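You operate a simulated robot arm through the tools that you are given. There is no shell and no other tool. Be economical: measure what you need, move in short steps, check, and stop when the job is done.

Carry out the task below with a simulated robot arm. There is one attempt and no reset: what you move stays moved.

## Task
Fetch the grey battery and set it in the teal tray. Then open the orange drawer, take the dark orange tile and put it in the inside of the orange drawer and shut the drawer again. Then open the cream drawer, fetch the teal drop and stand it in the inside of the cream drawer, then shut the drawer. Then open the right kiln bench drawer, take the brown brick from the inside of the right kiln bench drawer and put it on the shelf of the stock table and shut the drawer again. Keep to this order. Set down upright: grey battery, teal drop.

The check looks at the end state, three seconds after you hand in, the way a careful person would. Anything else that was tipped, shoved, dropped, spilled or broken makes it a failure.

## Robot
A 7-joint arm with a two-finger gripper on a trunk, on a base that drives. Base frame: it is fixed to the floor where the robot stands at the start and does not move with it; the origin is under the middle of the robot, x ahead of it, y to its left, z up; the surface under the hand at the start is at about z = 850. Readings come in mm, degrees, newtons and seconds.
With the tool pointing down near the work surface it reaches from about 140 to 760 mm from the robot's upright axis, wherever it stands. Its first joint turns from -166.0 to 166.0 degrees. Places, roughly: brown brick (11x5x4 cm) [-1400, -2100, 700]; cream drawer [600, -500, 700]; dark orange tile (6x6x2 cm) [500, -200, 900]; grey battery (6x5x8 cm) [500, 100, 900]; inside of the cream drawer [700, -500, 700]; inside of the orange drawer [700, 0, 700]; orange drawer [600, 0, 700]; right kiln bench drawer [-1400, -2100, 700]; shelf of the stock table [700, -1700, 400]; teal drop (3x3x8 cm) [500, -400, 900]; teal tray (26x20x5 cm) [500, 300, 900]. Payload 2.45 kg.
The tool frame sits at the grasp point between the pads (the TCP): z along the fingers, y along the line on which they close. The tips reach 27 mm beyond it. The gripper opens to 80 mm. The gripper's body begins 54 mm behind the TCP.
Orientation is that of the tool frame in the base frame, as [roll, pitch, yaw] about the fixed x, y, z axes, in that order (R = Rz(yaw) Ry(pitch) Rx(roll)). With the fingers straight down and closing along the base's y, the tool's x points along the base's -x, its y along +y and its z along -z.

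## Interface
- The arm moves only by the tool apply_moves. Its argument "rows" is a list of rows, each an object (a shift or turn left out is 0, a gripper value left out holds the last) with "travel": the shift along the base's x, y, z in mm, a list of three; "angular": the turn, a rotation vector about the base's x, y, z in degrees, a list of three; "claw": the finger opening in mm, from 0 to 80. In form: [{"travel": [dx, dy, dz], "angular": [rx, ry, rz], "claw": claw}, ...]. A call has 1 to 12 rows; each row shifts and turns the commanded pose from where the row before left it. Rows are played at 5 a second. More than 50 mm and 8.6 degrees between two rows, or a gripper value outside its range, and nothing of the call is played. Where a pose cannot be reached the arm comes as near as it can. A force on the tool above 40 N (or 10 N above the force at the start of the call, whichever is more), or a blocked arm, ends the call early, and 0.2 s more pass. Each finger travels about 153 mm/s and halts on what it meets, pressing with about 38 N; the grip force reading is that of the motor and also rises with nothing between the fingers. The clock runs only during rows and for 0.2 s after the last one: add rows that do not move to give the fingers time. The reply holds the time, the measured pose of the TCP, the force on the tool along the base axes, the opening and the grip force, in the units named above and with some noise, with the torque about the TCP (base axes, N m) and any sound that the robot's microphone picked up, and new pictures: "pictures" is both (left out), scene, wrist or none.
- Cameras (640 x 400 px; columns grow to the right, rows downward): "scene" is now at [26.1, 123.3, 1773.7]; the picture's right is [-0.16, -0.99, 0.00], its down [-0.92, 0.15, -0.36] and it looks along [0.36, -0.06, -0.93] (base axes); focal length 278 px, centre (320, 200). "wrist" rides on the gripper at [63, 12, -79] in the tool frame; the picture's right is [-0.19, 0.98, 0.00], its down [-0.72, -0.14, -0.68] and it looks along [-0.67, -0.13, 0.73] (tool axes); focal length 226 px, centre (320, 200). There is no depth. A picture from a camera that has moved, and an enlarged one, comes with that camera's place and axes in the base frame and with its lens. The place of the scene camera against the robot may be out by one fixed shift of up to 12 mm in any direction.
- raise_lower(by): slides the trunk up (or, below 0, down) by that many mm; the arm and the scene camera ride with it, the base frame stays. It gives what a move gives, with no picture.
- base_move(legs): drives the robot by 1 to 6 legs, each [ahead, turn to the left] in mm and degrees, along the robot's own axes; the way and the turn of a leg run together, so that a leg with both is an arc; at most 1500 mm and 180 degrees a leg. The arm and the cameras ride along, it lands a little off, and it stops where it bumps. It gives what a move gives, and a new picture of the scene camera.
- pan_tilt(pan, tilt): turns the head with the scene camera to pan (to the left, within 120 degrees either way) and tilt (down, from -29 to 69), counted from straight ahead of the robot. It gives what a move gives, and a new picture of the scene camera.
- enlarge(camera, box): a new picture of the part [left, top, right, bottom] of that camera's present view, enlarged. It takes no simulated time.
- finish_job(): hands the job in; it is judged then, once.

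Work in short steps. Places have to be worked out from the pictures, the camera data and where the tool is seen: move nearer, look again, correct. Check each grasp and each placing, and mend what went wrong. You have 207 turns and 260 pictures in all, those below and enlarged ones among them. Open the gripper and draw the arm clear of the work before you hand the job in, unless the task says otherwise.

The tools are called as a command line: name --argument value ..., lists and objects as JSON in quotes. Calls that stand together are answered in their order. apply_moves: Moves the arm, as the interface text tells. Its arguments: {"type":"object","properties":{"rows":{"type":"array"},"pictures":{"type":"string","enum":["both","scene","wrist","none"]}},"required":["rows"]} The other tools are called the same way: raise_lower (by) slides the trunk up or down; base_move (legs) drives the base; pan_tilt (pan, tilt) turns the head that bears the scene camera; enlarge (camera, box) takes an enlarged picture of a part of a camera's view; finish_job () hands the job in.

At the start:

```text
time_s: 0.0
tool_pos: [427.5, -283.1, 1156.3]
ee_rot: [-180.0, 0.0, -180.0]
force: [0.0, -0.7, 0.9]
ft_torque: [0.0, -0.01, 0.0]
width: 79.8
finger_force: 0.0
trunk travel left (down, up): [-425.0, 115.0]
robot x, y, heading: [1.9, 2.0, 0.1]
head pan, tilt: [-9.1, 68.8]
```

scene: 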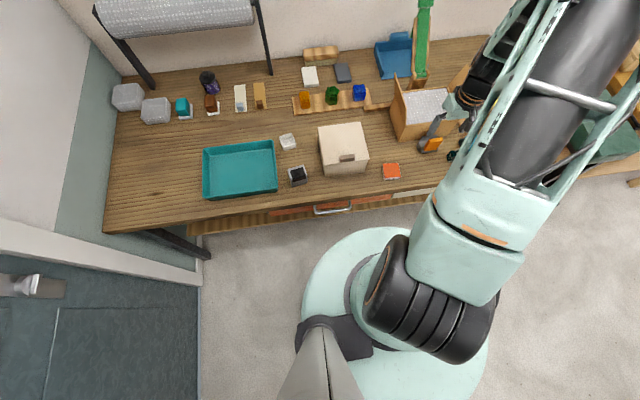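
wrist: 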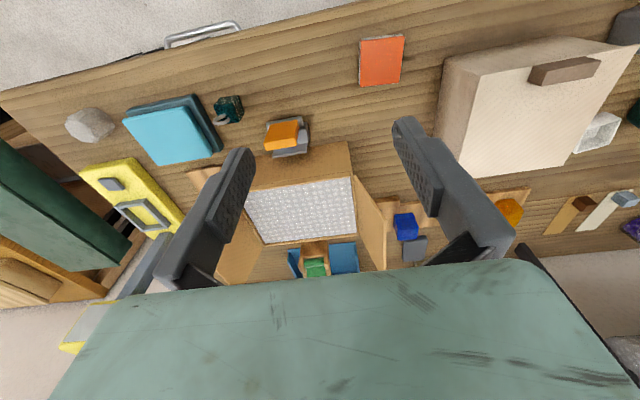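

The scene shows the bench with the teal tray, a dark battery-like item and an orange tile. I enlarge to identify the objects.

enlarge --camera "scene" --box '[190, 110, 470, 230]'

enlarge --camera "wrist" --box '[60, 10, 420, 235]'

```text
2.29 times, centred on (330, 170) of scene
camera zoom: at [26.1, 123.3, 1773.7], right [-0.16, -0.99, 0.0], down [-0.92, 0.15, -0.36], along [0.36, -0.06, -0.93], focal length 635 px, centre (297, 269)
```

zoom: 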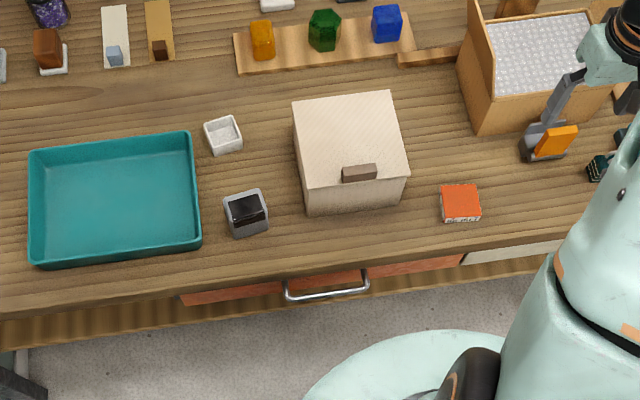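

```text
1.78 times, centred on (240, 122) of wrist
camera zoom: at [364.0, -269.9, 1235.2], right [0.19, 0.98, 0.0], down [0.72, -0.14, 0.68], along [0.67, -0.13, -0.73], focal length 402 px, centre (462, 338)
```

zoom: 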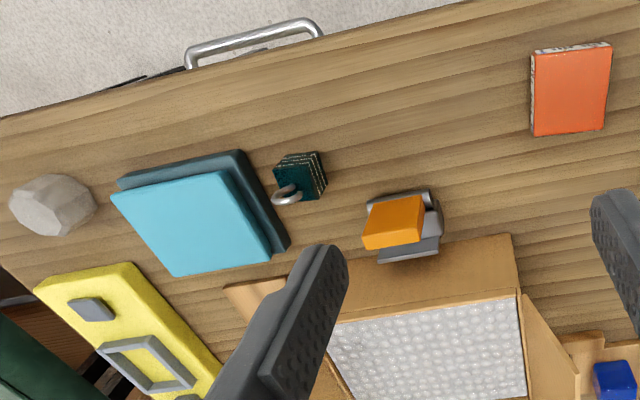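

The battery is likely the grey item with a black top near (455, 130); the teal drop near (476, -441). I move the hand high over towards the battery.

apply_moves --rows '[{"travel": [-5, 45, 0]}, {"travel": [-5, 46, 0]}, {"travel": [-5, 46, 0]}, {"travel": [-5, 46, 0]}, {"travel": [-5, 46, 0]}, {"travel": [-5, 46, 0]}, {"travel": [0, 46, 0]}, {"travel": [0, 46, 0]}, {"travel": [0, 46, 0]}]'

```text
time_s: 2.0
tool_pos: [398.0, 133.2, 1156.5]
ee_rot: [-179.9, -0.1, -180.0]
force: [0.2, 0.7, 0.1]
ft_torque: [-0.03, 0.0, -0.03]
width: 80.0
finger_force: 0.1
trunk travel left (down, up): [-425.0, 115.0]
robot x, y, heading: [4.6, -1.2, -0.3]
head pan, tilt: [-9.1, 68.8]
camera scene: at [25.9, 125.6, 1773.6], right [-0.16, -0.99, 0.0], down [-0.92, 0.15, -0.36], along [0.36, -0.06, -0.93], focal length 278 px, centre (320, 200)
camera wrist: at [334.2, 145.7, 1234.9], right [0.19, 0.98, 0.0], down [0.72, -0.14, 0.68], along [0.67, -0.13, -0.73], focal length 226 px, centre (320, 200)
```

scene: 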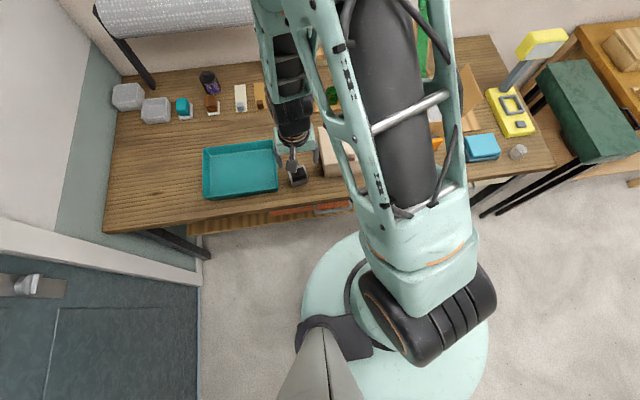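
wrist: 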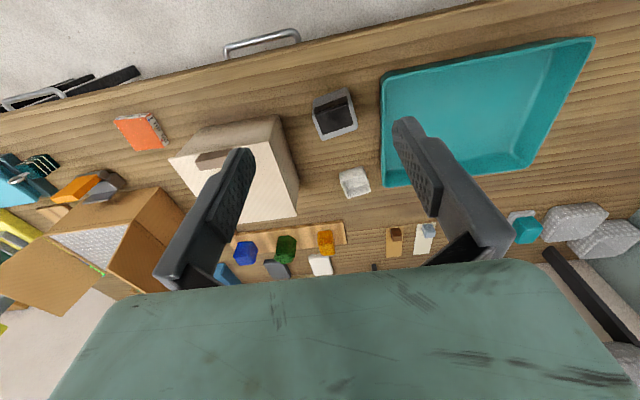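

The battery appears at about (465, 142). I enlarge the wrist picture for its shape and heading.

enlarge --camera "wrist" --box '[270, 60, 430, 160]'

```text
4.00 times, centred on (350, 110) of wrist
camera zoom: at [334.2, 145.7, 1234.9], right [0.19, 0.98, 0.0], down [0.72, -0.14, 0.68], along [0.67, -0.13, -0.73], focal length 904 px, centre (200, 560)
```

zoom: 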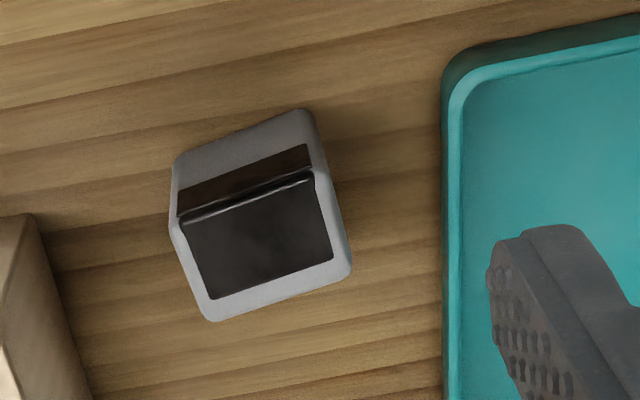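

Battery centre comes out at about (472, 142), yawed about +10°, 80 mm tall. I turn the hand to suit and come down to just above it.

apply_moves --rows '[{"travel": [25, 3, -30], "angular": [0, 0, 5]}, {"travel": [25, 3, -40], "angular": [0, 0, 5]}, {"travel": [24, 3, -40]}, {"travel": [0, 0, -40]}, {}]'

```text
time_s: 3.2
tool_pos: [473.1, 138.8, 1004.7]
ee_rot: [-180.0, 0.0, -170.0]
force: [-0.6, 0.2, -0.6]
ft_torque: [0.0, -0.03, 0.02]
width: 80.3
finger_force: 0.0
trunk travel left (down, up): [-425.0, 115.0]
robot x, y, heading: [1.9, -3.7, 0.2]
head pan, tilt: [-9.1, 68.8]
camera scene: at [25.8, 123.6, 1773.8], right [-0.16, -0.99, 0.0], down [-0.92, 0.15, -0.36], along [0.36, -0.06, -0.93], focal length 278 px, centre (320, 200)
camera wrist: at [407.6, 140.7, 1083.8], right [0.02, 1.0, 0.0], down [0.73, -0.01, 0.68], along [0.68, -0.01, -0.73], focal length 226 px, centre (320, 200)
```

scene: 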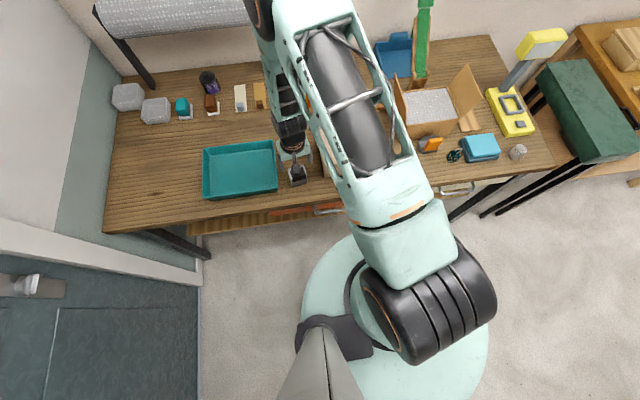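
wrist: 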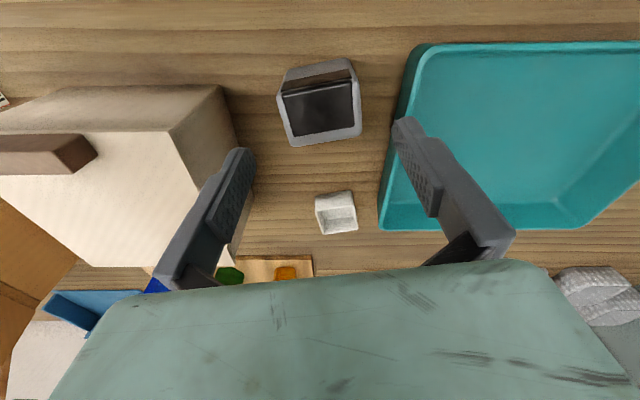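

The battery sits between the fingers as planned, centred near (470, 141). I descend and close.

apply_moves --rows '[{"travel": [-2, 2, -35]}, {"travel": [0, 0, -40]}, {"travel": [0, 0, -33]}, {}, {"claw": 30}, {"claw": 30}, {"claw": 30}]'

```text
time_s: 4.8
tool_pos: [468.2, 142.2, 897.8]
ee_rot: [179.9, -0.1, -170.0]
force: [0.2, 0.1, -0.6]
ft_torque: [-0.02, 0.05, -0.02]
width: 59.4
finger_force: 38.0
trunk travel left (down, up): [-425.0, 115.0]
robot x, y, heading: [-3.1, -2.3, 0.2]
head pan, tilt: [-9.1, 68.8]
camera scene: at [26.4, 123.6, 1773.7], right [-0.16, -0.99, 0.0], down [-0.92, 0.15, -0.36], along [0.36, -0.06, -0.93], focal length 278 px, centre (320, 200)
camera wrist: at [405.1, 144.1, 976.5], right [0.02, 1.0, 0.0], down [0.73, -0.01, 0.68], along [0.68, -0.01, -0.73], focal length 226 px, centre (320, 200)
```

scene: 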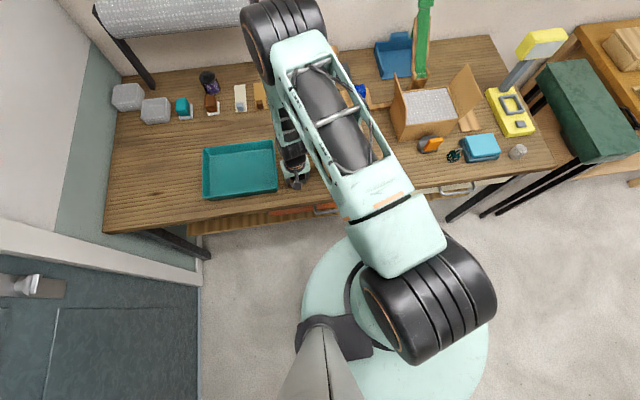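
wrist: 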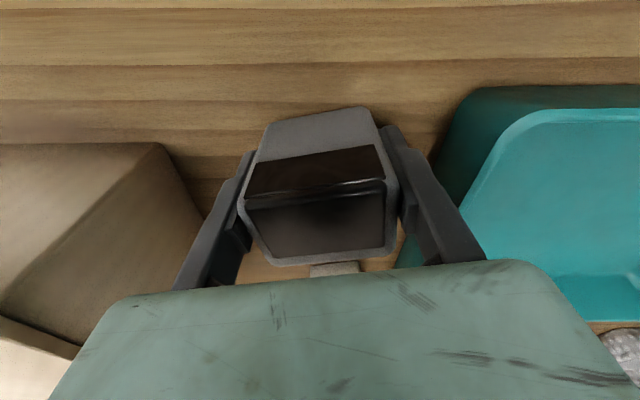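

Gripped at 59 mm. I lift it and carry it over the tray, whose middle I judge at about (540, 337).

apply_moves --rows '[{"travel": [0, 0, 40]}, {"travel": [0, 0, 45]}, {"travel": [0, 0, 30]}, {"travel": [15, 40, 0]}, {"travel": [20, 45, 0]}, {"travel": [20, 45, 0]}, {"travel": [15, 45, 0]}, {}]'

```text
time_s: 6.6
tool_pos: [540.7, 315.5, 1014.0]
ee_rot: [-180.0, 0.1, -170.1]
force: [0.0, 1.0, -2.9]
ft_torque: [-0.01, 0.01, 0.01]
width: 59.5
finger_force: 37.8
trunk travel left (down, up): [-425.0, 115.0]
robot x, y, heading: [-3.7, 3.2, -0.0]
head pan, tilt: [-9.1, 68.8]
camera scene: at [26.4, 123.1, 1773.8], right [-0.16, -0.99, 0.0], down [-0.92, 0.15, -0.36], along [0.36, -0.06, -0.93], focal length 278 px, centre (320, 200)
camera wrist: at [475.4, 317.6, 1092.6], right [0.02, 1.0, 0.0], down [0.73, -0.01, 0.68], along [0.68, -0.01, -0.73], focal length 226 px, centre (320, 200)
```

scene: 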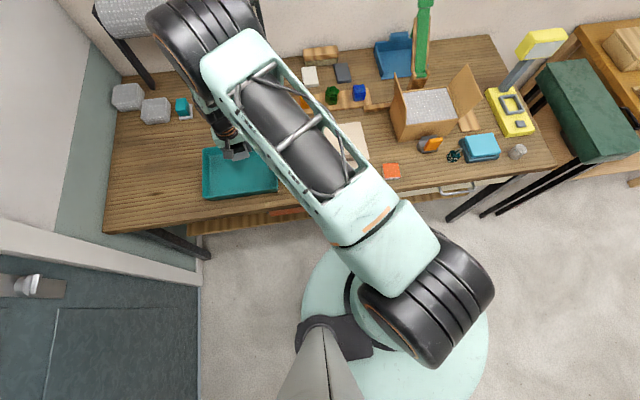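
wrist: 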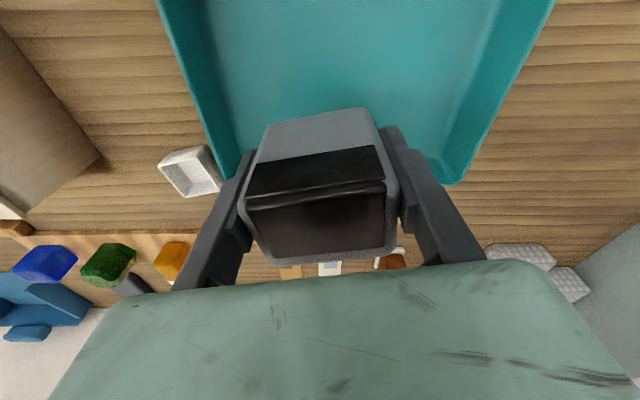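

Tray spans about x 440–630, y 205–456. I shift to (532, 326) and lower with care.

apply_moves --rows '[{"travel": [-8, 10, -30]}, {"travel": [0, 0, -40]}, {"travel": [0, 0, -32]}, {"travel": [0, 0, -4]}, {}]' --pictures "wrist"

```text
time_s: 7.8
tool_pos: [531.6, 326.5, 907.9]
ee_rot: [-180.0, 0.0, -170.0]
force: [0.7, -0.4, -3.1]
ft_torque: [-0.01, 0.03, 0.0]
width: 59.4
finger_force: 38.2
trunk travel left (down, up): [-425.0, 115.0]
robot x, y, heading: [1.5, -0.2, -0.2]
head pan, tilt: [-9.1, 68.8]
camera wrist: at [467.1, 328.1, 986.3], right [0.02, 1.0, 0.0], down [0.73, -0.01, 0.68], along [0.68, -0.01, -0.73], focal length 226 px, centre (320, 200)
```

wrist: 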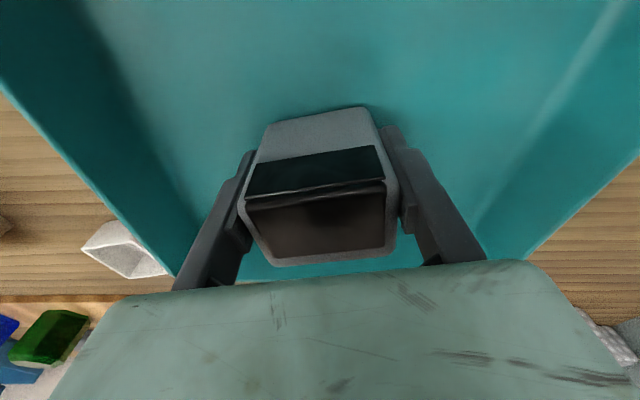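

Still hanging free (force -3 N is the weight). I lower in 2 mm steps to feel contact.

apply_moves --rows '[{"travel": [0, 0, -3]}, {"travel": [0, 0, -2]}, {}]' --pictures "none"

apply_moves --rows '[{"travel": [0, 0, -1.5]}, {}]' --pictures "none"

apply_moves --rows '[{"travel": [0, 0, -1.5]}, {}]' --pictures "none"

```text
time_s: 8.6
tool_pos: [530.6, 326.0, 903.6]
ee_rot: [-180.0, 0.1, -170.0]
force: [-0.1, 1.0, 4.4]
ft_torque: [-0.14, -0.03, -0.04]
width: 59.6
finger_force: 37.8
trunk travel left (down, up): [-425.0, 115.0]
robot x, y, heading: [-0.3, 2.9, -0.1]
head pan, tilt: [-9.1, 68.8]
```

```text
time_s: 9.2
tool_pos: [530.2, 325.9, 903.6]
ee_rot: [179.9, 0.2, -170.1]
force: [-0.6, -0.7, 23.7]
ft_torque: [-0.34, 0.19, -0.03]
width: 59.6
finger_force: 38.1
trunk travel left (down, up): [-425.0, 115.0]
robot x, y, heading: [1.8, 3.1, -0.2]
head pan, tilt: [-9.1, 68.8]
```

```text
time_s: 9.8
tool_pos: [533.1, 327.4, 903.2]
ee_rot: [179.8, 0.2, -170.0]
force: [-3.6, -2.3, 19.3]
ft_torque: [-0.47, 0.45, -0.02]
width: 59.6
finger_force: 37.7
trunk travel left (down, up): [-425.0, 115.0]
robot x, y, heading: [-2.0, 0.4, 0.3]
head pan, tilt: [-9.1, 68.8]
stopped in row 2: the force on the tool passed its limit at 41 N (the readings are from after the stop); the commanded pose is now the measured one
```

Contact made (battery stands on the tray floor). I ease up 1 mm, open and rise.

apply_moves --rows '[{"travel": [0, 0, 1]}, {"claw": 80}, {}, {"travel": [0, 0, 30]}, {"travel": [0, 0, 45]}, {"travel": [0, 0, 45]}, {"travel": [-20, 0, 30]}]'

```text
time_s: 11.3
tool_pos: [512.3, 326.8, 1052.4]
ee_rot: [179.9, 0.2, -169.9]
force: [0.0, 0.1, -0.2]
ft_torque: [0.02, 0.0, -0.01]
width: 79.9
finger_force: 0.1
trunk travel left (down, up): [-425.0, 115.0]
robot x, y, heading: [-1.3, -0.1, 0.1]
head pan, tilt: [-9.1, 68.8]
camera scene: at [24.9, 123.5, 1773.8], right [-0.16, -0.99, 0.0], down [-0.92, 0.15, -0.36], along [0.36, -0.06, -0.93], focal length 278 px, centre (320, 200)
camera wrist: at [447.8, 328.0, 1131.6], right [0.02, 1.0, 0.0], down [0.73, -0.02, 0.68], along [0.68, -0.01, -0.73], focal length 226 px, centre (320, 200)
```

scene: 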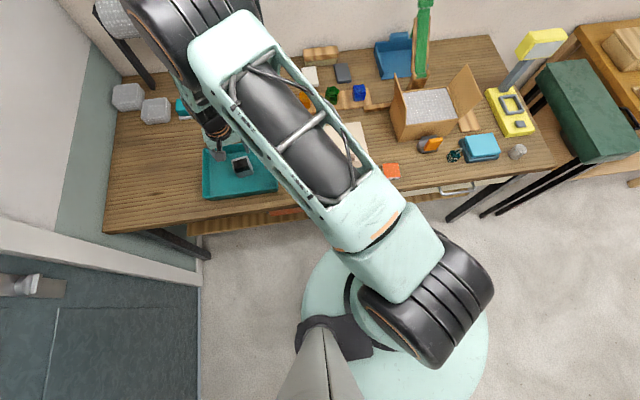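
wrist: 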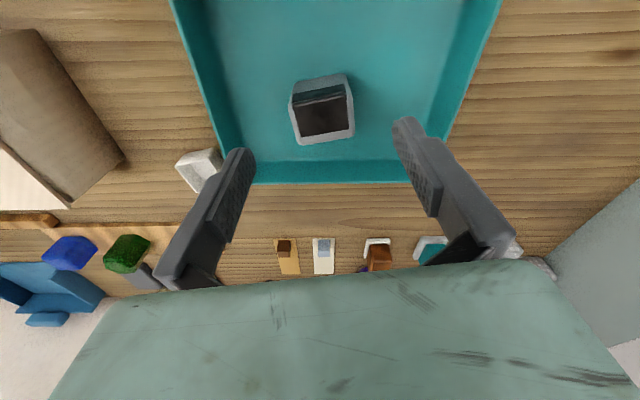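

The battery stands in the tray. Now I back the base up to look at the drawers from the front.

base_move --legs '[[-450, 0]]'

pan_tilt --pan -15 --tilt 50

```text
time_s: 14.1
tool_pos: [65.0, 327.1, 1052.4]
ee_rot: [179.9, 0.2, -169.9]
force: [0.0, 0.0, 0.6]
ft_torque: [-0.02, 0.0, -0.01]
width: 80.1
finger_force: 0.0
trunk travel left (down, up): [-425.0, 115.0]
robot x, y, heading: [-447.7, -0.3, 0.1]
head pan, tilt: [-9.1, 68.8]
camera scene: at [-422.3, 123.4, 1773.8], right [-0.16, -0.99, 0.0], down [-0.92, 0.15, -0.36], along [0.36, -0.06, -0.93], focal length 278 px, centre (320, 200)
```

scene: 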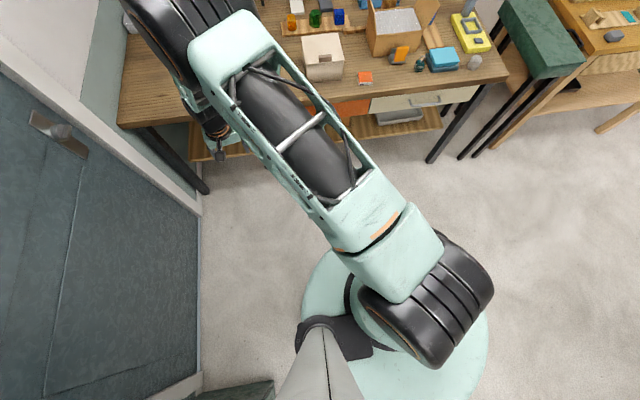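

```text
time_s: 14.9
tool_pos: [66.2, 327.7, 1052.8]
ee_rot: [179.9, 0.2, -169.9]
force: [-0.2, 0.8, 0.6]
ft_torque: [-0.04, 0.03, -0.01]
width: 79.9
finger_force: 0.0
trunk travel left (down, up): [-425.0, 115.0]
robot x, y, heading: [-449.7, 2.5, 0.1]
head pan, tilt: [-15.0, 50.0]
camera scene: at [-402.2, 112.4, 1795.6], right [-0.26, -0.97, 0.0], down [-0.74, 0.2, -0.64], along [0.62, -0.17, -0.77], focal length 278 px, centre (320, 200)
```

scene: 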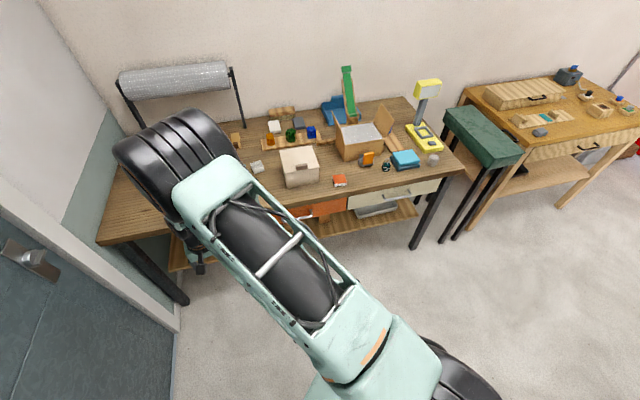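

The arm blocks the view. I swing it to the right while turning the hand to point forward with the fingers closing vertically (for the horizontal bar handle).

apply_moves --rows '[{"travel": [0, -20, 0], "angular": [0, 0, -5]}, {"travel": [0, -20, 0], "angular": [0, 0, -5]}, {"travel": [0, -25, 0], "angular": [4.9, -4.9, -4.9]}, {"travel": [0, -25, 0], "angular": [4.9, -4.9, -4.9]}, {"travel": [0, -25, 0], "angular": [4.9, -4.9, -4.9]}, {"travel": [0, -25, 0], "angular": [4.9, -4.9, -4.9]}, {"travel": [0, -25, 0], "angular": [4.9, -4.9, -4.9]}, {"travel": [0, -25, 0], "angular": [4.9, -4.9, -4.9]}, {"travel": [0, -25, 0], "angular": [4.9, -4.9, -4.9]}]' --pictures "none"

apply_moves --rows '[{"travel": [0, -25, 0], "angular": [4.9, -4.9, -4.9]}, {"travel": [0, -25, 0], "angular": [4.9, -4.9, -4.9]}, {"travel": [0, -25, 0], "angular": [4.9, -4.9, -4.9]}, {"travel": [0, -25, 0], "angular": [4.9, -4.9, -4.9]}, {"travel": [0, 0, 0], "angular": [4.9, -4.9, -4.9]}, {"travel": [0, 0, 0], "angular": [4.9, -4.9, -4.9]}, {"travel": [0, 0, 0], "angular": [4.9, -4.9, -4.9]}, {}]'

```text
time_s: 16.9
tool_pos: [65.9, 112.2, 1052.5]
ee_rot: [135.1, 19.6, 135.3]
force: [0.2, 0.3, 0.4]
ft_torque: [-0.02, 0.01, 0.01]
width: 80.0
finger_force: 0.0
trunk travel left (down, up): [-425.0, 115.0]
robot x, y, heading: [-445.7, -2.2, 0.1]
head pan, tilt: [-15.0, 50.0]
```

```text
time_s: 18.7
tool_pos: [64.7, 11.3, 1052.3]
ee_rot: [90.5, 0.8, 90.5]
force: [-0.2, -0.5, 0.9]
ft_torque: [0.0, -0.01, 0.02]
width: 79.9
finger_force: 0.0
trunk travel left (down, up): [-425.0, 115.0]
robot x, y, heading: [-444.3, -2.6, -0.1]
head pan, tilt: [-15.0, 50.0]
camera scene: at [-402.1, 111.9, 1795.7], right [-0.26, -0.97, 0.0], down [-0.74, 0.2, -0.64], along [0.62, -0.17, -0.77], focal length 278 px, centre (320, 200)
camera wrist: at [-13.8, 75.1, 1064.3], right [0.01, -0.18, 0.98], down [-0.68, -0.72, -0.13], along [0.74, -0.66, -0.13], focal length 226 px, centre (320, 200)
```

scene: 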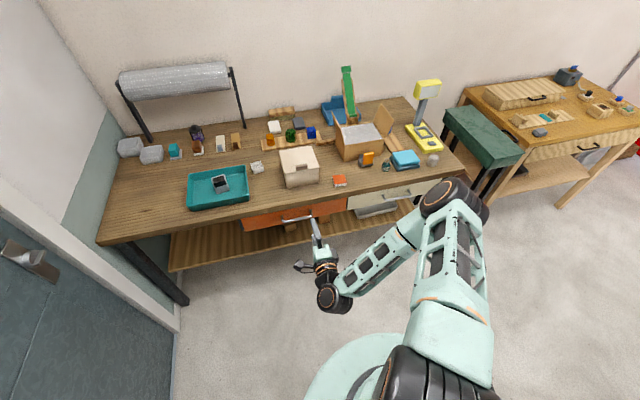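
wrist: 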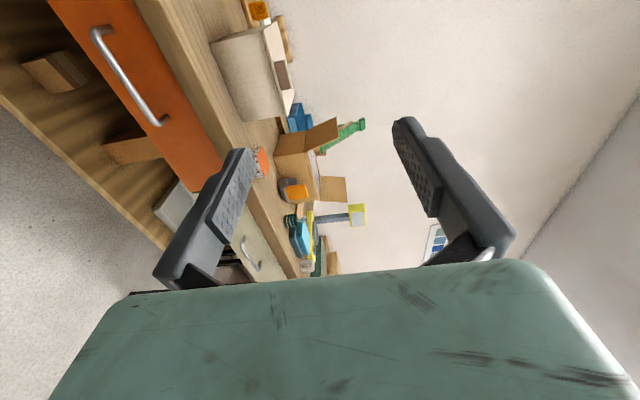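

The wrist camera shows the orange drawer and its bar handle. I enlarge both pictures to measure it.

enlarge --camera "wrist" --box '[40, 0, 280, 150]'

enlarge --camera "scene" --box '[220, 160, 460, 310]'

```text
2.67 times, centred on (160, 75) of wrist
camera zoom: at [-13.8, 75.1, 1064.3], right [0.01, -0.18, 0.98], down [-0.68, -0.72, -0.13], along [0.74, -0.66, -0.13], focal length 603 px, centre (747, 533)
```

zoom: 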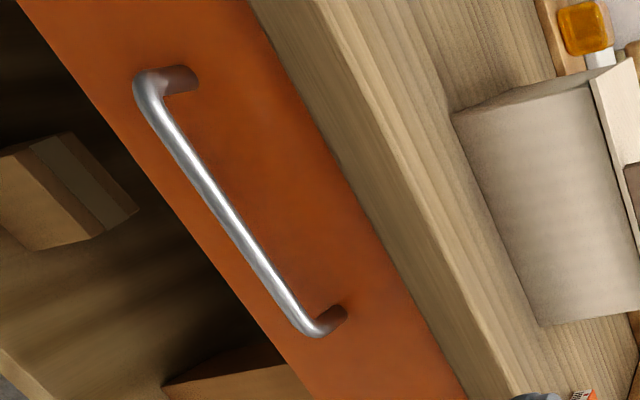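

```text
2.67 times, centred on (340, 235) of scene
camera zoom: at [-402.1, 111.9, 1795.7], right [-0.26, -0.97, 0.0], down [-0.74, 0.2, -0.64], along [0.62, -0.17, -0.77], focal length 740 px, centre (267, 107)
```

zoom: 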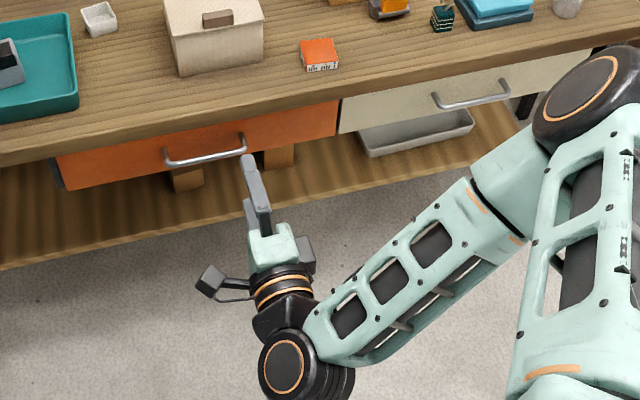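

Triangulated handle: bar from y≈85 to y≈-40 at x≈350, z≈763. I lower the trunk so the hand comes level with it.

raise_lower --by -285

apply_moves --rows '[{"travel": [20, 10, 0], "angular": [-0.5, -0.8, -0.5]}, {"travel": [40, 0, 0]}, {}]'

```text
time_s: 21.6
tool_pos: [65.2, 11.6, 767.3]
ee_rot: [90.6, 0.8, 90.4]
force: [0.1, 0.6, 0.2]
ft_torque: [-0.04, 0.02, 0.01]
width: 79.8
finger_force: 0.1
trunk travel left (down, up): [-140.0, 400.0]
robot x, y, heading: [-446.1, -1.7, 0.0]
head pan, tilt: [-15.0, 50.0]
```

```text
time_s: 22.4
tool_pos: [125.4, 22.7, 766.9]
ee_rot: [89.8, 1.2, 90.1]
force: [-0.1, -0.2, -0.3]
ft_torque: [0.0, -0.03, 0.01]
width: 80.0
finger_force: 0.1
trunk travel left (down, up): [-140.0, 400.0]
robot x, y, heading: [-447.1, 2.9, 0.2]
head pan, tilt: [-15.0, 50.0]
camera scene: at [-402.0, 112.1, 1510.7], right [-0.26, -0.97, 0.0], down [-0.74, 0.2, -0.64], along [0.62, -0.17, -0.77], focal length 278 px, centre (320, 200)
camera wrist: at [46.6, 86.4, 777.1], right [0.0, -0.17, 0.99], down [-0.68, -0.72, -0.13], along [0.73, -0.67, -0.11], focal length 226 px, centre (320, 200)
```

scene: 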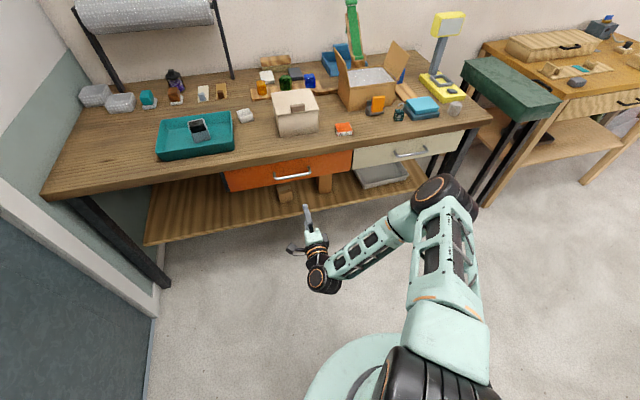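
wrist: 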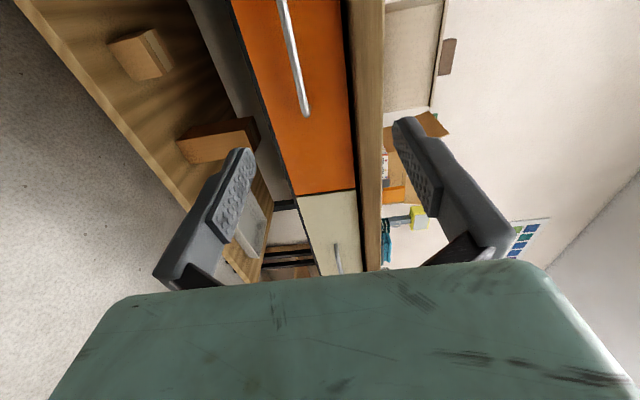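

The handle bar looks to be at z≈735 and x≈360–394. I lower the hand 32 mm and approach, then look again.

apply_moves --rows '[{"travel": [20, 0, -32]}, {"travel": [40, 0, 0]}, {"travel": [40, 0, 0]}, {"travel": [20, 0, 0]}, {}]'

```text
time_s: 23.6
tool_pos: [246.5, 21.9, 735.6]
ee_rot: [89.8, 1.2, 90.0]
force: [0.5, 0.7, 0.2]
ft_torque: [-0.03, 0.04, -0.01]
width: 79.8
finger_force: 0.1
trunk travel left (down, up): [-140.0, 400.0]
robot x, y, heading: [-445.6, 2.5, 0.1]
head pan, tilt: [-15.0, 50.0]
camera scene: at [-402.1, 112.1, 1510.7], right [-0.26, -0.97, 0.0], down [-0.74, 0.2, -0.64], along [0.62, -0.17, -0.77], focal length 278 px, centre (320, 200)
camera wrist: at [166.4, 86.3, 745.6], right [0.0, -0.17, 0.99], down [-0.68, -0.72, -0.13], along [0.73, -0.67, -0.12], focal length 226 px, centre (320, 200)
```

scene: 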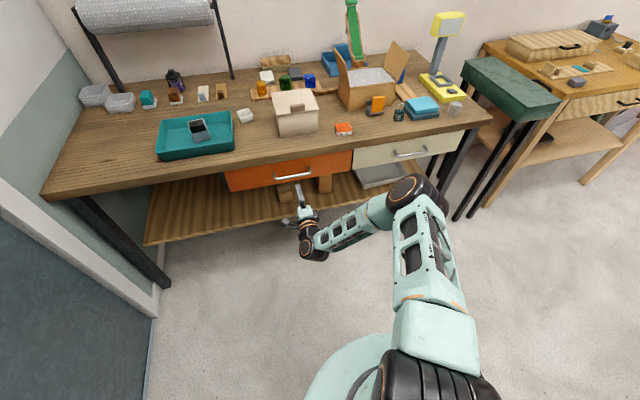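
wrist: 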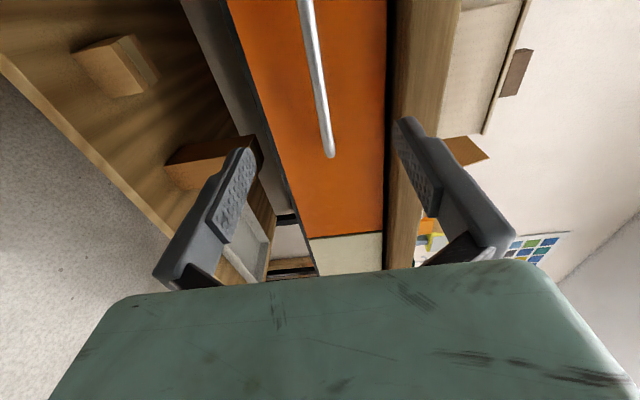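

Two wrist views agree: bar at x≈362, z≈734, right end y≈-35. I advance so the bar lies between the pads, and look before closing.

apply_moves --rows '[{"travel": [40, 3, 0]}, {"travel": [40, 0, 0]}, {"travel": [25, 0, 0]}, {}]' --pictures "both"

```text
time_s: 24.6
tool_pos: [350.4, 25.7, 735.0]
ee_rot: [89.8, 1.2, 89.9]
force: [0.1, 0.0, 0.1]
ft_torque: [0.01, -0.04, 0.03]
width: 80.0
finger_force: 0.0
trunk travel left (down, up): [-140.0, 400.0]
robot x, y, heading: [-446.7, -0.0, 0.3]
head pan, tilt: [-15.0, 50.0]
camera scene: at [-402.0, 112.2, 1510.7], right [-0.26, -0.97, 0.0], down [-0.74, 0.2, -0.64], along [0.62, -0.17, -0.77], focal length 278 px, centre (320, 200)
camera wrist: at [271.1, 89.5, 745.4], right [0.0, -0.17, 0.99], down [-0.68, -0.72, -0.13], along [0.73, -0.67, -0.12], focal length 226 px, centre (320, 200)
```

scene: 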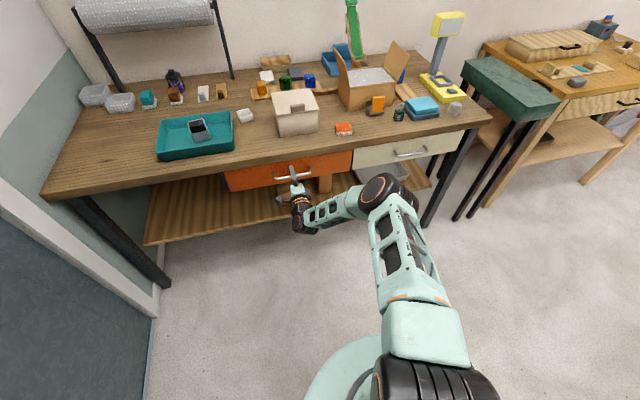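
wrist: 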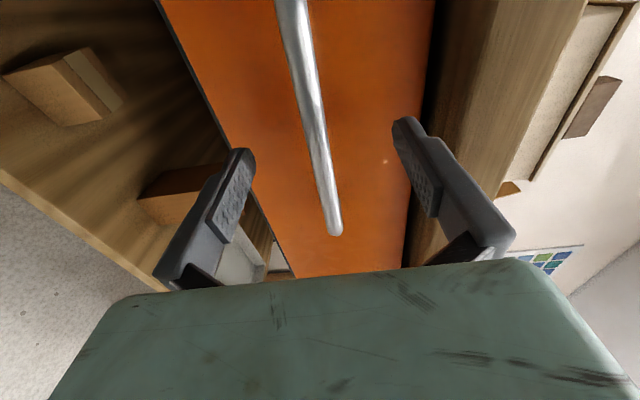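

The bar runs centrally between the fingers. I advance 8 mm and close on it.

apply_moves --rows '[{"travel": [8, 0, 0]}, {"claw": 0}, {"claw": 0}, {"claw": 0}, {}]' --pictures "wrist"

```text
time_s: 25.8
tool_pos: [359.1, 25.9, 734.7]
ee_rot: [89.9, 1.2, 90.0]
force: [-1.0, 0.7, -1.0]
ft_torque: [0.68, 0.0, -0.02]
width: 10.5
finger_force: 38.7
trunk travel left (down, up): [-140.0, 400.0]
robot x, y, heading: [-446.0, 3.5, 0.2]
head pan, tilt: [-15.0, 50.0]
camera wrist: at [279.1, 89.4, 745.4], right [0.0, -0.17, 0.98], down [-0.68, -0.72, -0.13], along [0.73, -0.67, -0.12], focal length 226 px, centre (320, 200)
```

wrist: 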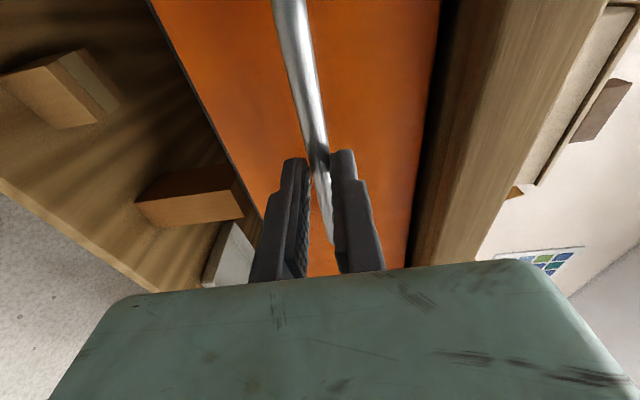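

Gripped (10.5 mm). I pull the drawer straight back.

apply_moves --rows '[{"travel": [-10, 0, 0]}, {"travel": [-20, 0, 0]}, {"travel": [-20, 0, 0]}, {"travel": [-20, 0, 0]}, {"travel": [-20, 0, 0]}, {"travel": [-20, 0, 0]}, {"travel": [-20, 0, 0]}, {"travel": [-20, 0, 0]}, {"travel": [-20, 0, 0]}, {"travel": [-20, 0, 0]}, {}]' --pictures "scene"

```text
time_s: 28.2
tool_pos: [168.3, 24.5, 735.4]
ee_rot: [89.7, 1.2, 90.0]
force: [-0.2, 0.7, -0.4]
ft_torque: [-0.01, -0.04, -0.02]
width: 0.0
finger_force: 29.8
trunk travel left (down, up): [-140.0, 400.0]
robot x, y, heading: [-447.5, -0.8, 0.1]
head pan, tilt: [-15.0, 50.0]
camera scene: at [-402.3, 112.0, 1510.7], right [-0.26, -0.97, 0.0], down [-0.74, 0.2, -0.64], along [0.62, -0.17, -0.77], focal length 278 px, centre (320, 200)
```

scene: 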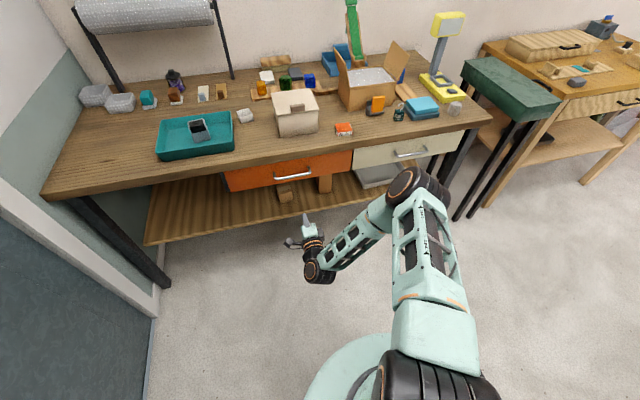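

The grip slid off; the drawer has not moved. I will hook the bar instead: tilt the hand 60° downward so a finger goes behind the bar.

apply_moves --rows '[{"travel": [0, 0, 15], "angular": [0, 8.5, 0], "claw": 34}, {"travel": [10, 0, 15], "angular": [0, 8.5, 0]}, {"travel": [20, 0, 15], "angular": [0, 8.5, 0]}, {"travel": [20, 0, 15], "angular": [0, 8.5, 0]}, {"travel": [20, 0, 0], "angular": [0, 8.5, 0]}, {"travel": [20, 0, 0], "angular": [0, 8.5, 0]}, {"travel": [20, 0, 0], "angular": [0, 8.5, 0]}, {"travel": [20, 0, 0]}, {}]'

```text
time_s: 30.2
tool_pos: [298.7, 25.1, 794.7]
ee_rot: [149.3, 0.6, 91.1]
force: [-0.7, 1.0, 0.1]
ft_torque: [0.01, 0.01, -0.02]
width: 34.0
finger_force: 0.1
trunk travel left (down, up): [-140.0, 400.0]
robot x, y, heading: [-445.8, 0.2, -0.1]
head pan, tilt: [-15.0, 50.0]
camera scene: at [-402.0, 112.0, 1510.7], right [-0.26, -0.97, 0.0], down [-0.74, 0.2, -0.64], along [0.62, -0.17, -0.77], focal length 278 px, centre (320, 200)
camera wrist: at [269.0, 88.9, 868.4], right [0.85, -0.17, 0.5], down [-0.46, -0.72, 0.52], along [0.27, -0.67, -0.69], focal length 226 px, centre (320, 200)
```

scene: 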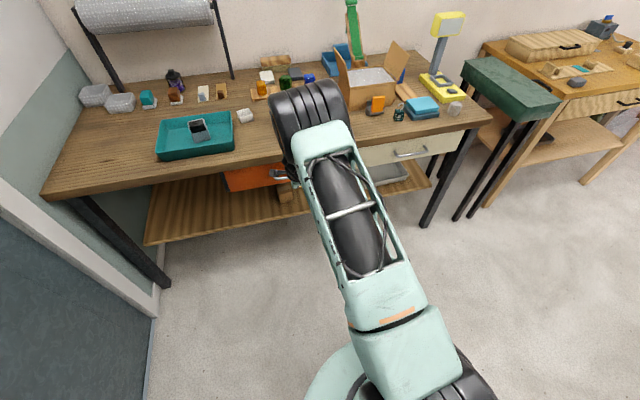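
wrist: 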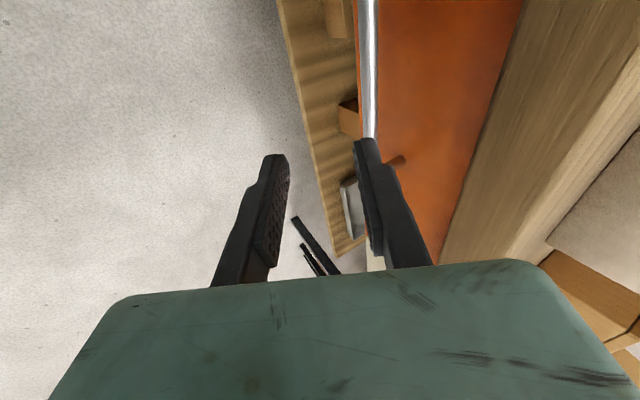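

Bar seems at x≈372–378, face ≈417. I shift forward so the bar is in line with the finger gap, then look.

apply_moves --rows '[{"travel": [39, 0, 0]}, {}]' --pictures "wrist"

```text
time_s: 30.8
tool_pos: [337.1, 26.6, 793.2]
ee_rot: [149.4, 0.5, 91.1]
force: [-0.2, -0.7, 0.3]
ft_torque: [0.0, -0.01, -0.04]
width: 34.0
finger_force: 0.1
trunk travel left (down, up): [-140.0, 400.0]
robot x, y, heading: [-449.6, -3.3, 0.3]
head pan, tilt: [-15.0, 50.0]
camera wrist: at [307.4, 89.7, 868.1], right [0.85, -0.17, 0.5], down [-0.46, -0.72, 0.52], along [0.27, -0.67, -0.69], focal length 226 px, centre (320, 200)
```

wrist: 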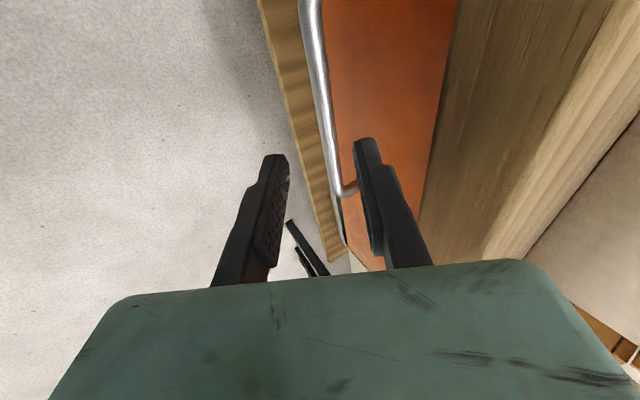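

Bar at about (376, 738). I align, narrow the fingers a bit and slide down along the finger axis over the bar.

apply_moves --rows '[{"travel": [7, 0, 0], "claw": 28}, {"travel": [10, 0, -17]}, {"travel": [10, 0, -17]}, {"travel": [8, 0, -14]}, {}]' --pictures "wrist"

```text
time_s: 32.0
tool_pos: [373.1, 24.2, 746.4]
ee_rot: [149.3, 0.7, 91.2]
force: [0.1, 0.5, -0.1]
ft_torque: [0.01, 0.0, 0.0]
width: 27.8
finger_force: 0.0
trunk travel left (down, up): [-140.0, 400.0]
robot x, y, heading: [-448.8, -4.4, 0.4]
head pan, tilt: [-15.0, 50.0]
camera wrist: at [342.1, 88.5, 820.0], right [0.85, -0.17, 0.5], down [-0.46, -0.72, 0.52], along [0.27, -0.67, -0.69], focal length 226 px, centre (320, 200)
```

wrist: 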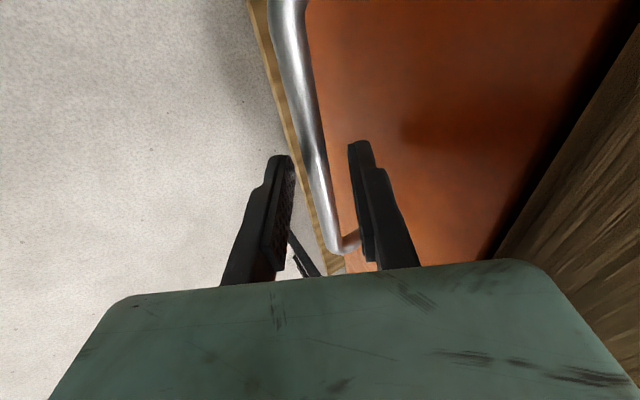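

The bar lies between the fingers. I go a bit deeper, close, and pull slowly.

apply_moves --rows '[{"travel": [4, 0, -8]}, {"claw": 0}, {"claw": 0}, {}]' --pictures "none"

apply_moves --rows '[{"travel": [-5, 0, 0]}, {"travel": [-8, 0, 0]}, {"travel": [-10, 0, 0]}, {"travel": [-10, 0, 0]}, {"travel": [-10, 0, 0]}, {"travel": [-10, 0, 0]}]' --pictures "both"

```text
time_s: 33.0
tool_pos: [376.0, 25.2, 737.6]
ee_rot: [149.4, 0.6, 91.1]
force: [-1.7, -0.8, -4.9]
ft_torque: [0.29, 0.0, -0.57]
width: 11.9
finger_force: 38.6
trunk travel left (down, up): [-140.0, 400.0]
robot x, y, heading: [-445.3, 0.3, -0.1]
head pan, tilt: [-15.0, 50.0]
```

```text
time_s: 34.4
tool_pos: [324.3, 24.7, 738.4]
ee_rot: [149.3, 0.7, 91.1]
force: [-1.2, -0.8, -8.2]
ft_torque: [0.4, 0.01, -0.52]
width: 11.8
finger_force: 39.0
trunk travel left (down, up): [-140.0, 400.0]
robot x, y, heading: [-445.3, -1.1, 0.0]
head pan, tilt: [-15.0, 50.0]
camera scene: at [-401.3, 112.1, 1510.6], right [-0.26, -0.97, 0.0], down [-0.74, 0.2, -0.64], along [0.62, -0.17, -0.77], focal length 278 px, centre (320, 200)
camera wrist: at [292.8, 89.1, 811.4], right [0.85, -0.17, 0.5], down [-0.46, -0.72, 0.52], along [0.27, -0.67, -0.69], focal length 226 px, centre (320, 200)
```

scene: 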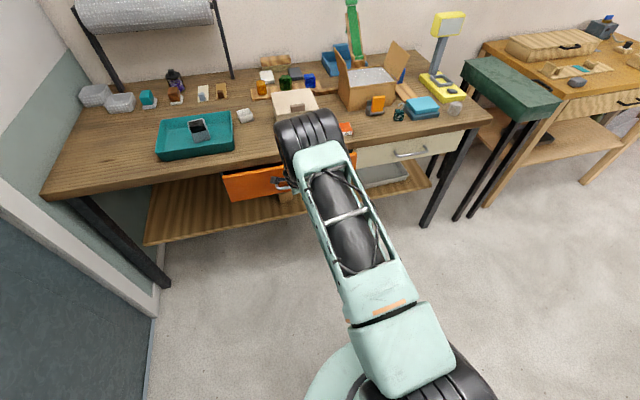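
wrist: 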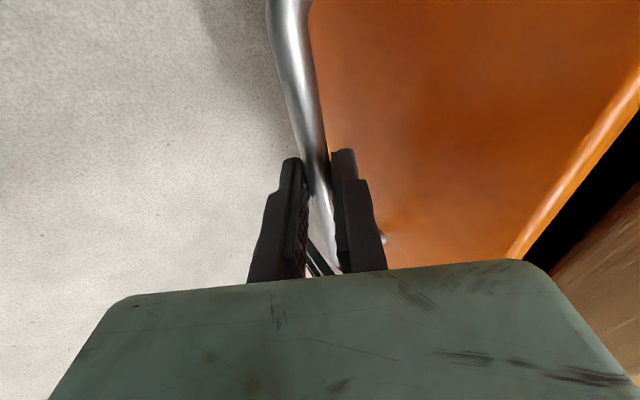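

The drawer opens easily now. I pull on another 150 mm.

apply_moves --rows '[{"travel": [-15, 0, 0]}, {"travel": [-15, 0, 0]}, {"travel": [-15, 0, 0]}, {"travel": [-15, 0, 0]}, {"travel": [-15, 0, 0]}, {"travel": [-15, 0, 0]}, {"travel": [-15, 0, 0]}, {"travel": [-15, 0, 0]}, {"travel": [-15, 0, 0]}, {"travel": [-15, 0, 0]}]' --pictures "scene"

```text
time_s: 36.6
tool_pos: [172.4, 24.6, 737.5]
ee_rot: [149.4, 0.5, 91.1]
force: [-1.0, 9.5, -15.1]
ft_torque: [0.4, 0.03, -0.44]
width: 11.9
finger_force: 38.7
trunk travel left (down, up): [-140.0, 400.0]
robot x, y, heading: [-445.1, 0.6, 0.1]
head pan, tilt: [-15.0, 50.0]
camera scene: at [-401.0, 112.9, 1510.5], right [-0.26, -0.97, 0.0], down [-0.74, 0.2, -0.64], along [0.62, -0.17, -0.77], focal length 278 px, centre (320, 200)
```

scene: 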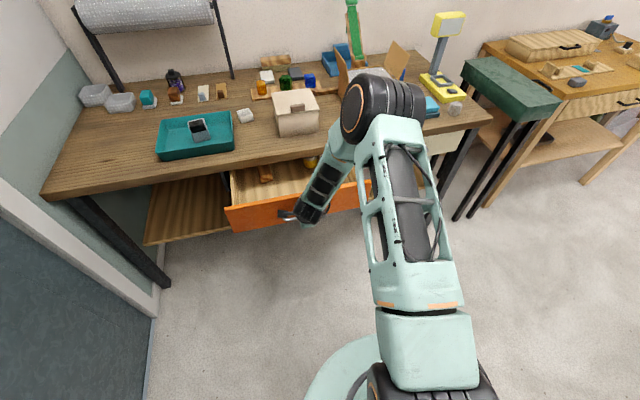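

The drawer is open about 200 mm, enough. I open the fingers and back out along the finger axis, then rise.

apply_moves --rows '[{"claw": 30}, {"claw": 30}, {"travel": [-10, 0, 17]}, {"travel": [-15, 0, 26]}, {"travel": [-15, 0, 26]}, {"travel": [-10, 0, 40]}, {"travel": [-10, 0, 45]}, {"travel": [0, 0, 45]}, {"travel": [0, 0, 45]}]' --pictures "both"

```text
time_s: 38.6
tool_pos: [113.2, 26.9, 983.7]
ee_rot: [149.3, 0.6, 91.1]
force: [0.6, -0.5, -0.3]
ft_torque: [0.0, -0.01, 0.02]
width: 30.1
finger_force: 0.1
trunk travel left (down, up): [-140.0, 400.0]
robot x, y, heading: [-444.7, 1.3, 0.4]
head pan, tilt: [-15.0, 50.0]
camera scene: at [-402.5, 112.5, 1510.7], right [-0.26, -0.97, 0.0], down [-0.74, 0.2, -0.64], along [0.62, -0.17, -0.77], focal length 278 px, centre (320, 200)
camera wrist: at [82.4, 90.0, 1056.8], right [0.85, -0.17, 0.5], down [-0.46, -0.72, 0.52], along [0.27, -0.67, -0.69], focal length 226 px, centre (320, 200)
```

scene: 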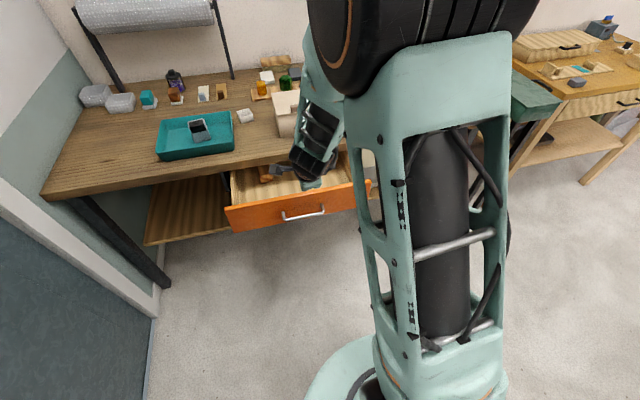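
wrist: 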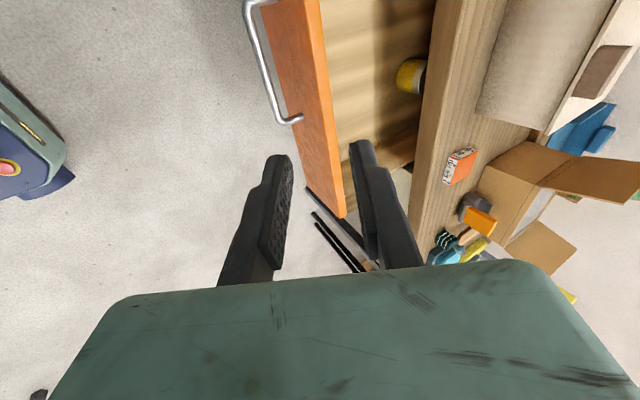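

Drawer stays open. I raise the trunk back, set the tool pointing straight down (closing along x), then drive nearer.

raise_lower --by 285

apply_moves --rows '[{"travel": [25, -20, -20], "angular": [0, 7.6, 0], "claw": 80}, {"travel": [25, -20, -20], "angular": [0, 7.6, 0]}, {"travel": [25, -20, -20], "angular": [0, 7.7, 0]}, {"travel": [25, -20, -20], "angular": [-0.4, 7.7, -1]}, {"travel": [25, -20, -20]}, {"travel": [25, -20, -10]}, {"travel": [0, -20, 0]}, {}]' --pictures "none"

base_move --legs '[[190, 0]]'

```text
time_s: 41.4
tool_pos: [113.7, 26.2, 1267.3]
ee_rot: [149.3, 0.6, 91.1]
force: [0.2, 0.1, 1.2]
ft_torque: [-0.04, 0.03, -0.05]
width: 30.2
finger_force: 0.1
trunk travel left (down, up): [-425.0, 115.0]
robot x, y, heading: [-449.7, 1.7, 0.3]
head pan, tilt: [-15.0, 50.0]
```

```text
time_s: 43.2
tool_pos: [264.7, -115.5, 1157.9]
ee_rot: [-180.0, 0.6, 90.3]
force: [-0.5, 0.2, -0.5]
ft_torque: [0.0, -0.01, -0.04]
width: 79.9
finger_force: 0.0
trunk travel left (down, up): [-425.0, 115.0]
robot x, y, heading: [-448.4, -3.4, -0.2]
head pan, tilt: [-15.0, 50.0]
```

```text
time_s: 44.8
tool_pos: [454.6, -116.0, 1158.7]
ee_rot: [-180.0, 0.5, 90.4]
force: [1.2, 0.7, -0.8]
ft_torque: [-0.01, 0.02, -0.01]
width: 79.9
finger_force: 0.0
trunk travel left (down, up): [-425.0, 115.0]
robot x, y, heading: [-258.4, -0.0, 0.1]
head pan, tilt: [-15.0, 50.0]
camera scene: at [-210.4, 112.4, 1795.6], right [-0.26, -0.97, 0.0], down [-0.74, 0.2, -0.64], along [0.62, -0.17, -0.77], focal length 278 px, centre (320, 200)
```

scene: 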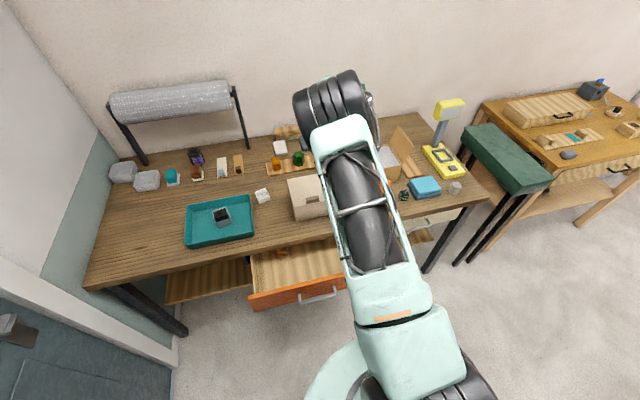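

Now a wrist picture to locate the tile.

apply_moves --rows '[{"travel": [0, -30, -40]}, {"travel": [0, -20, -30]}, {}]' --pictures "wrist"

```text
time_s: 45.6
tool_pos: [454.4, -165.4, 1090.2]
ee_rot: [-180.0, 0.5, 90.3]
force: [-0.3, 0.0, 0.4]
ft_torque: [-0.02, -0.01, -0.01]
width: 79.8
finger_force: 0.0
trunk travel left (down, up): [-425.0, 115.0]
robot x, y, heading: [-258.3, -0.9, 0.0]
head pan, tilt: [-15.0, 50.0]
camera wrist: at [466.7, -101.4, 1168.3], right [0.98, -0.19, 0.0], down [-0.14, -0.71, 0.69], along [-0.13, -0.68, -0.73], focal length 226 px, centre (320, 200)
```

wrist: 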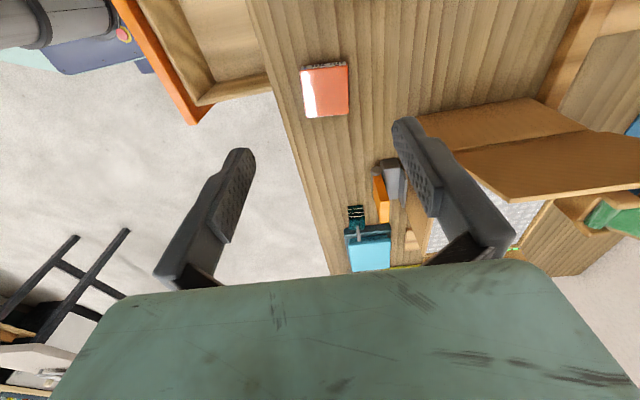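

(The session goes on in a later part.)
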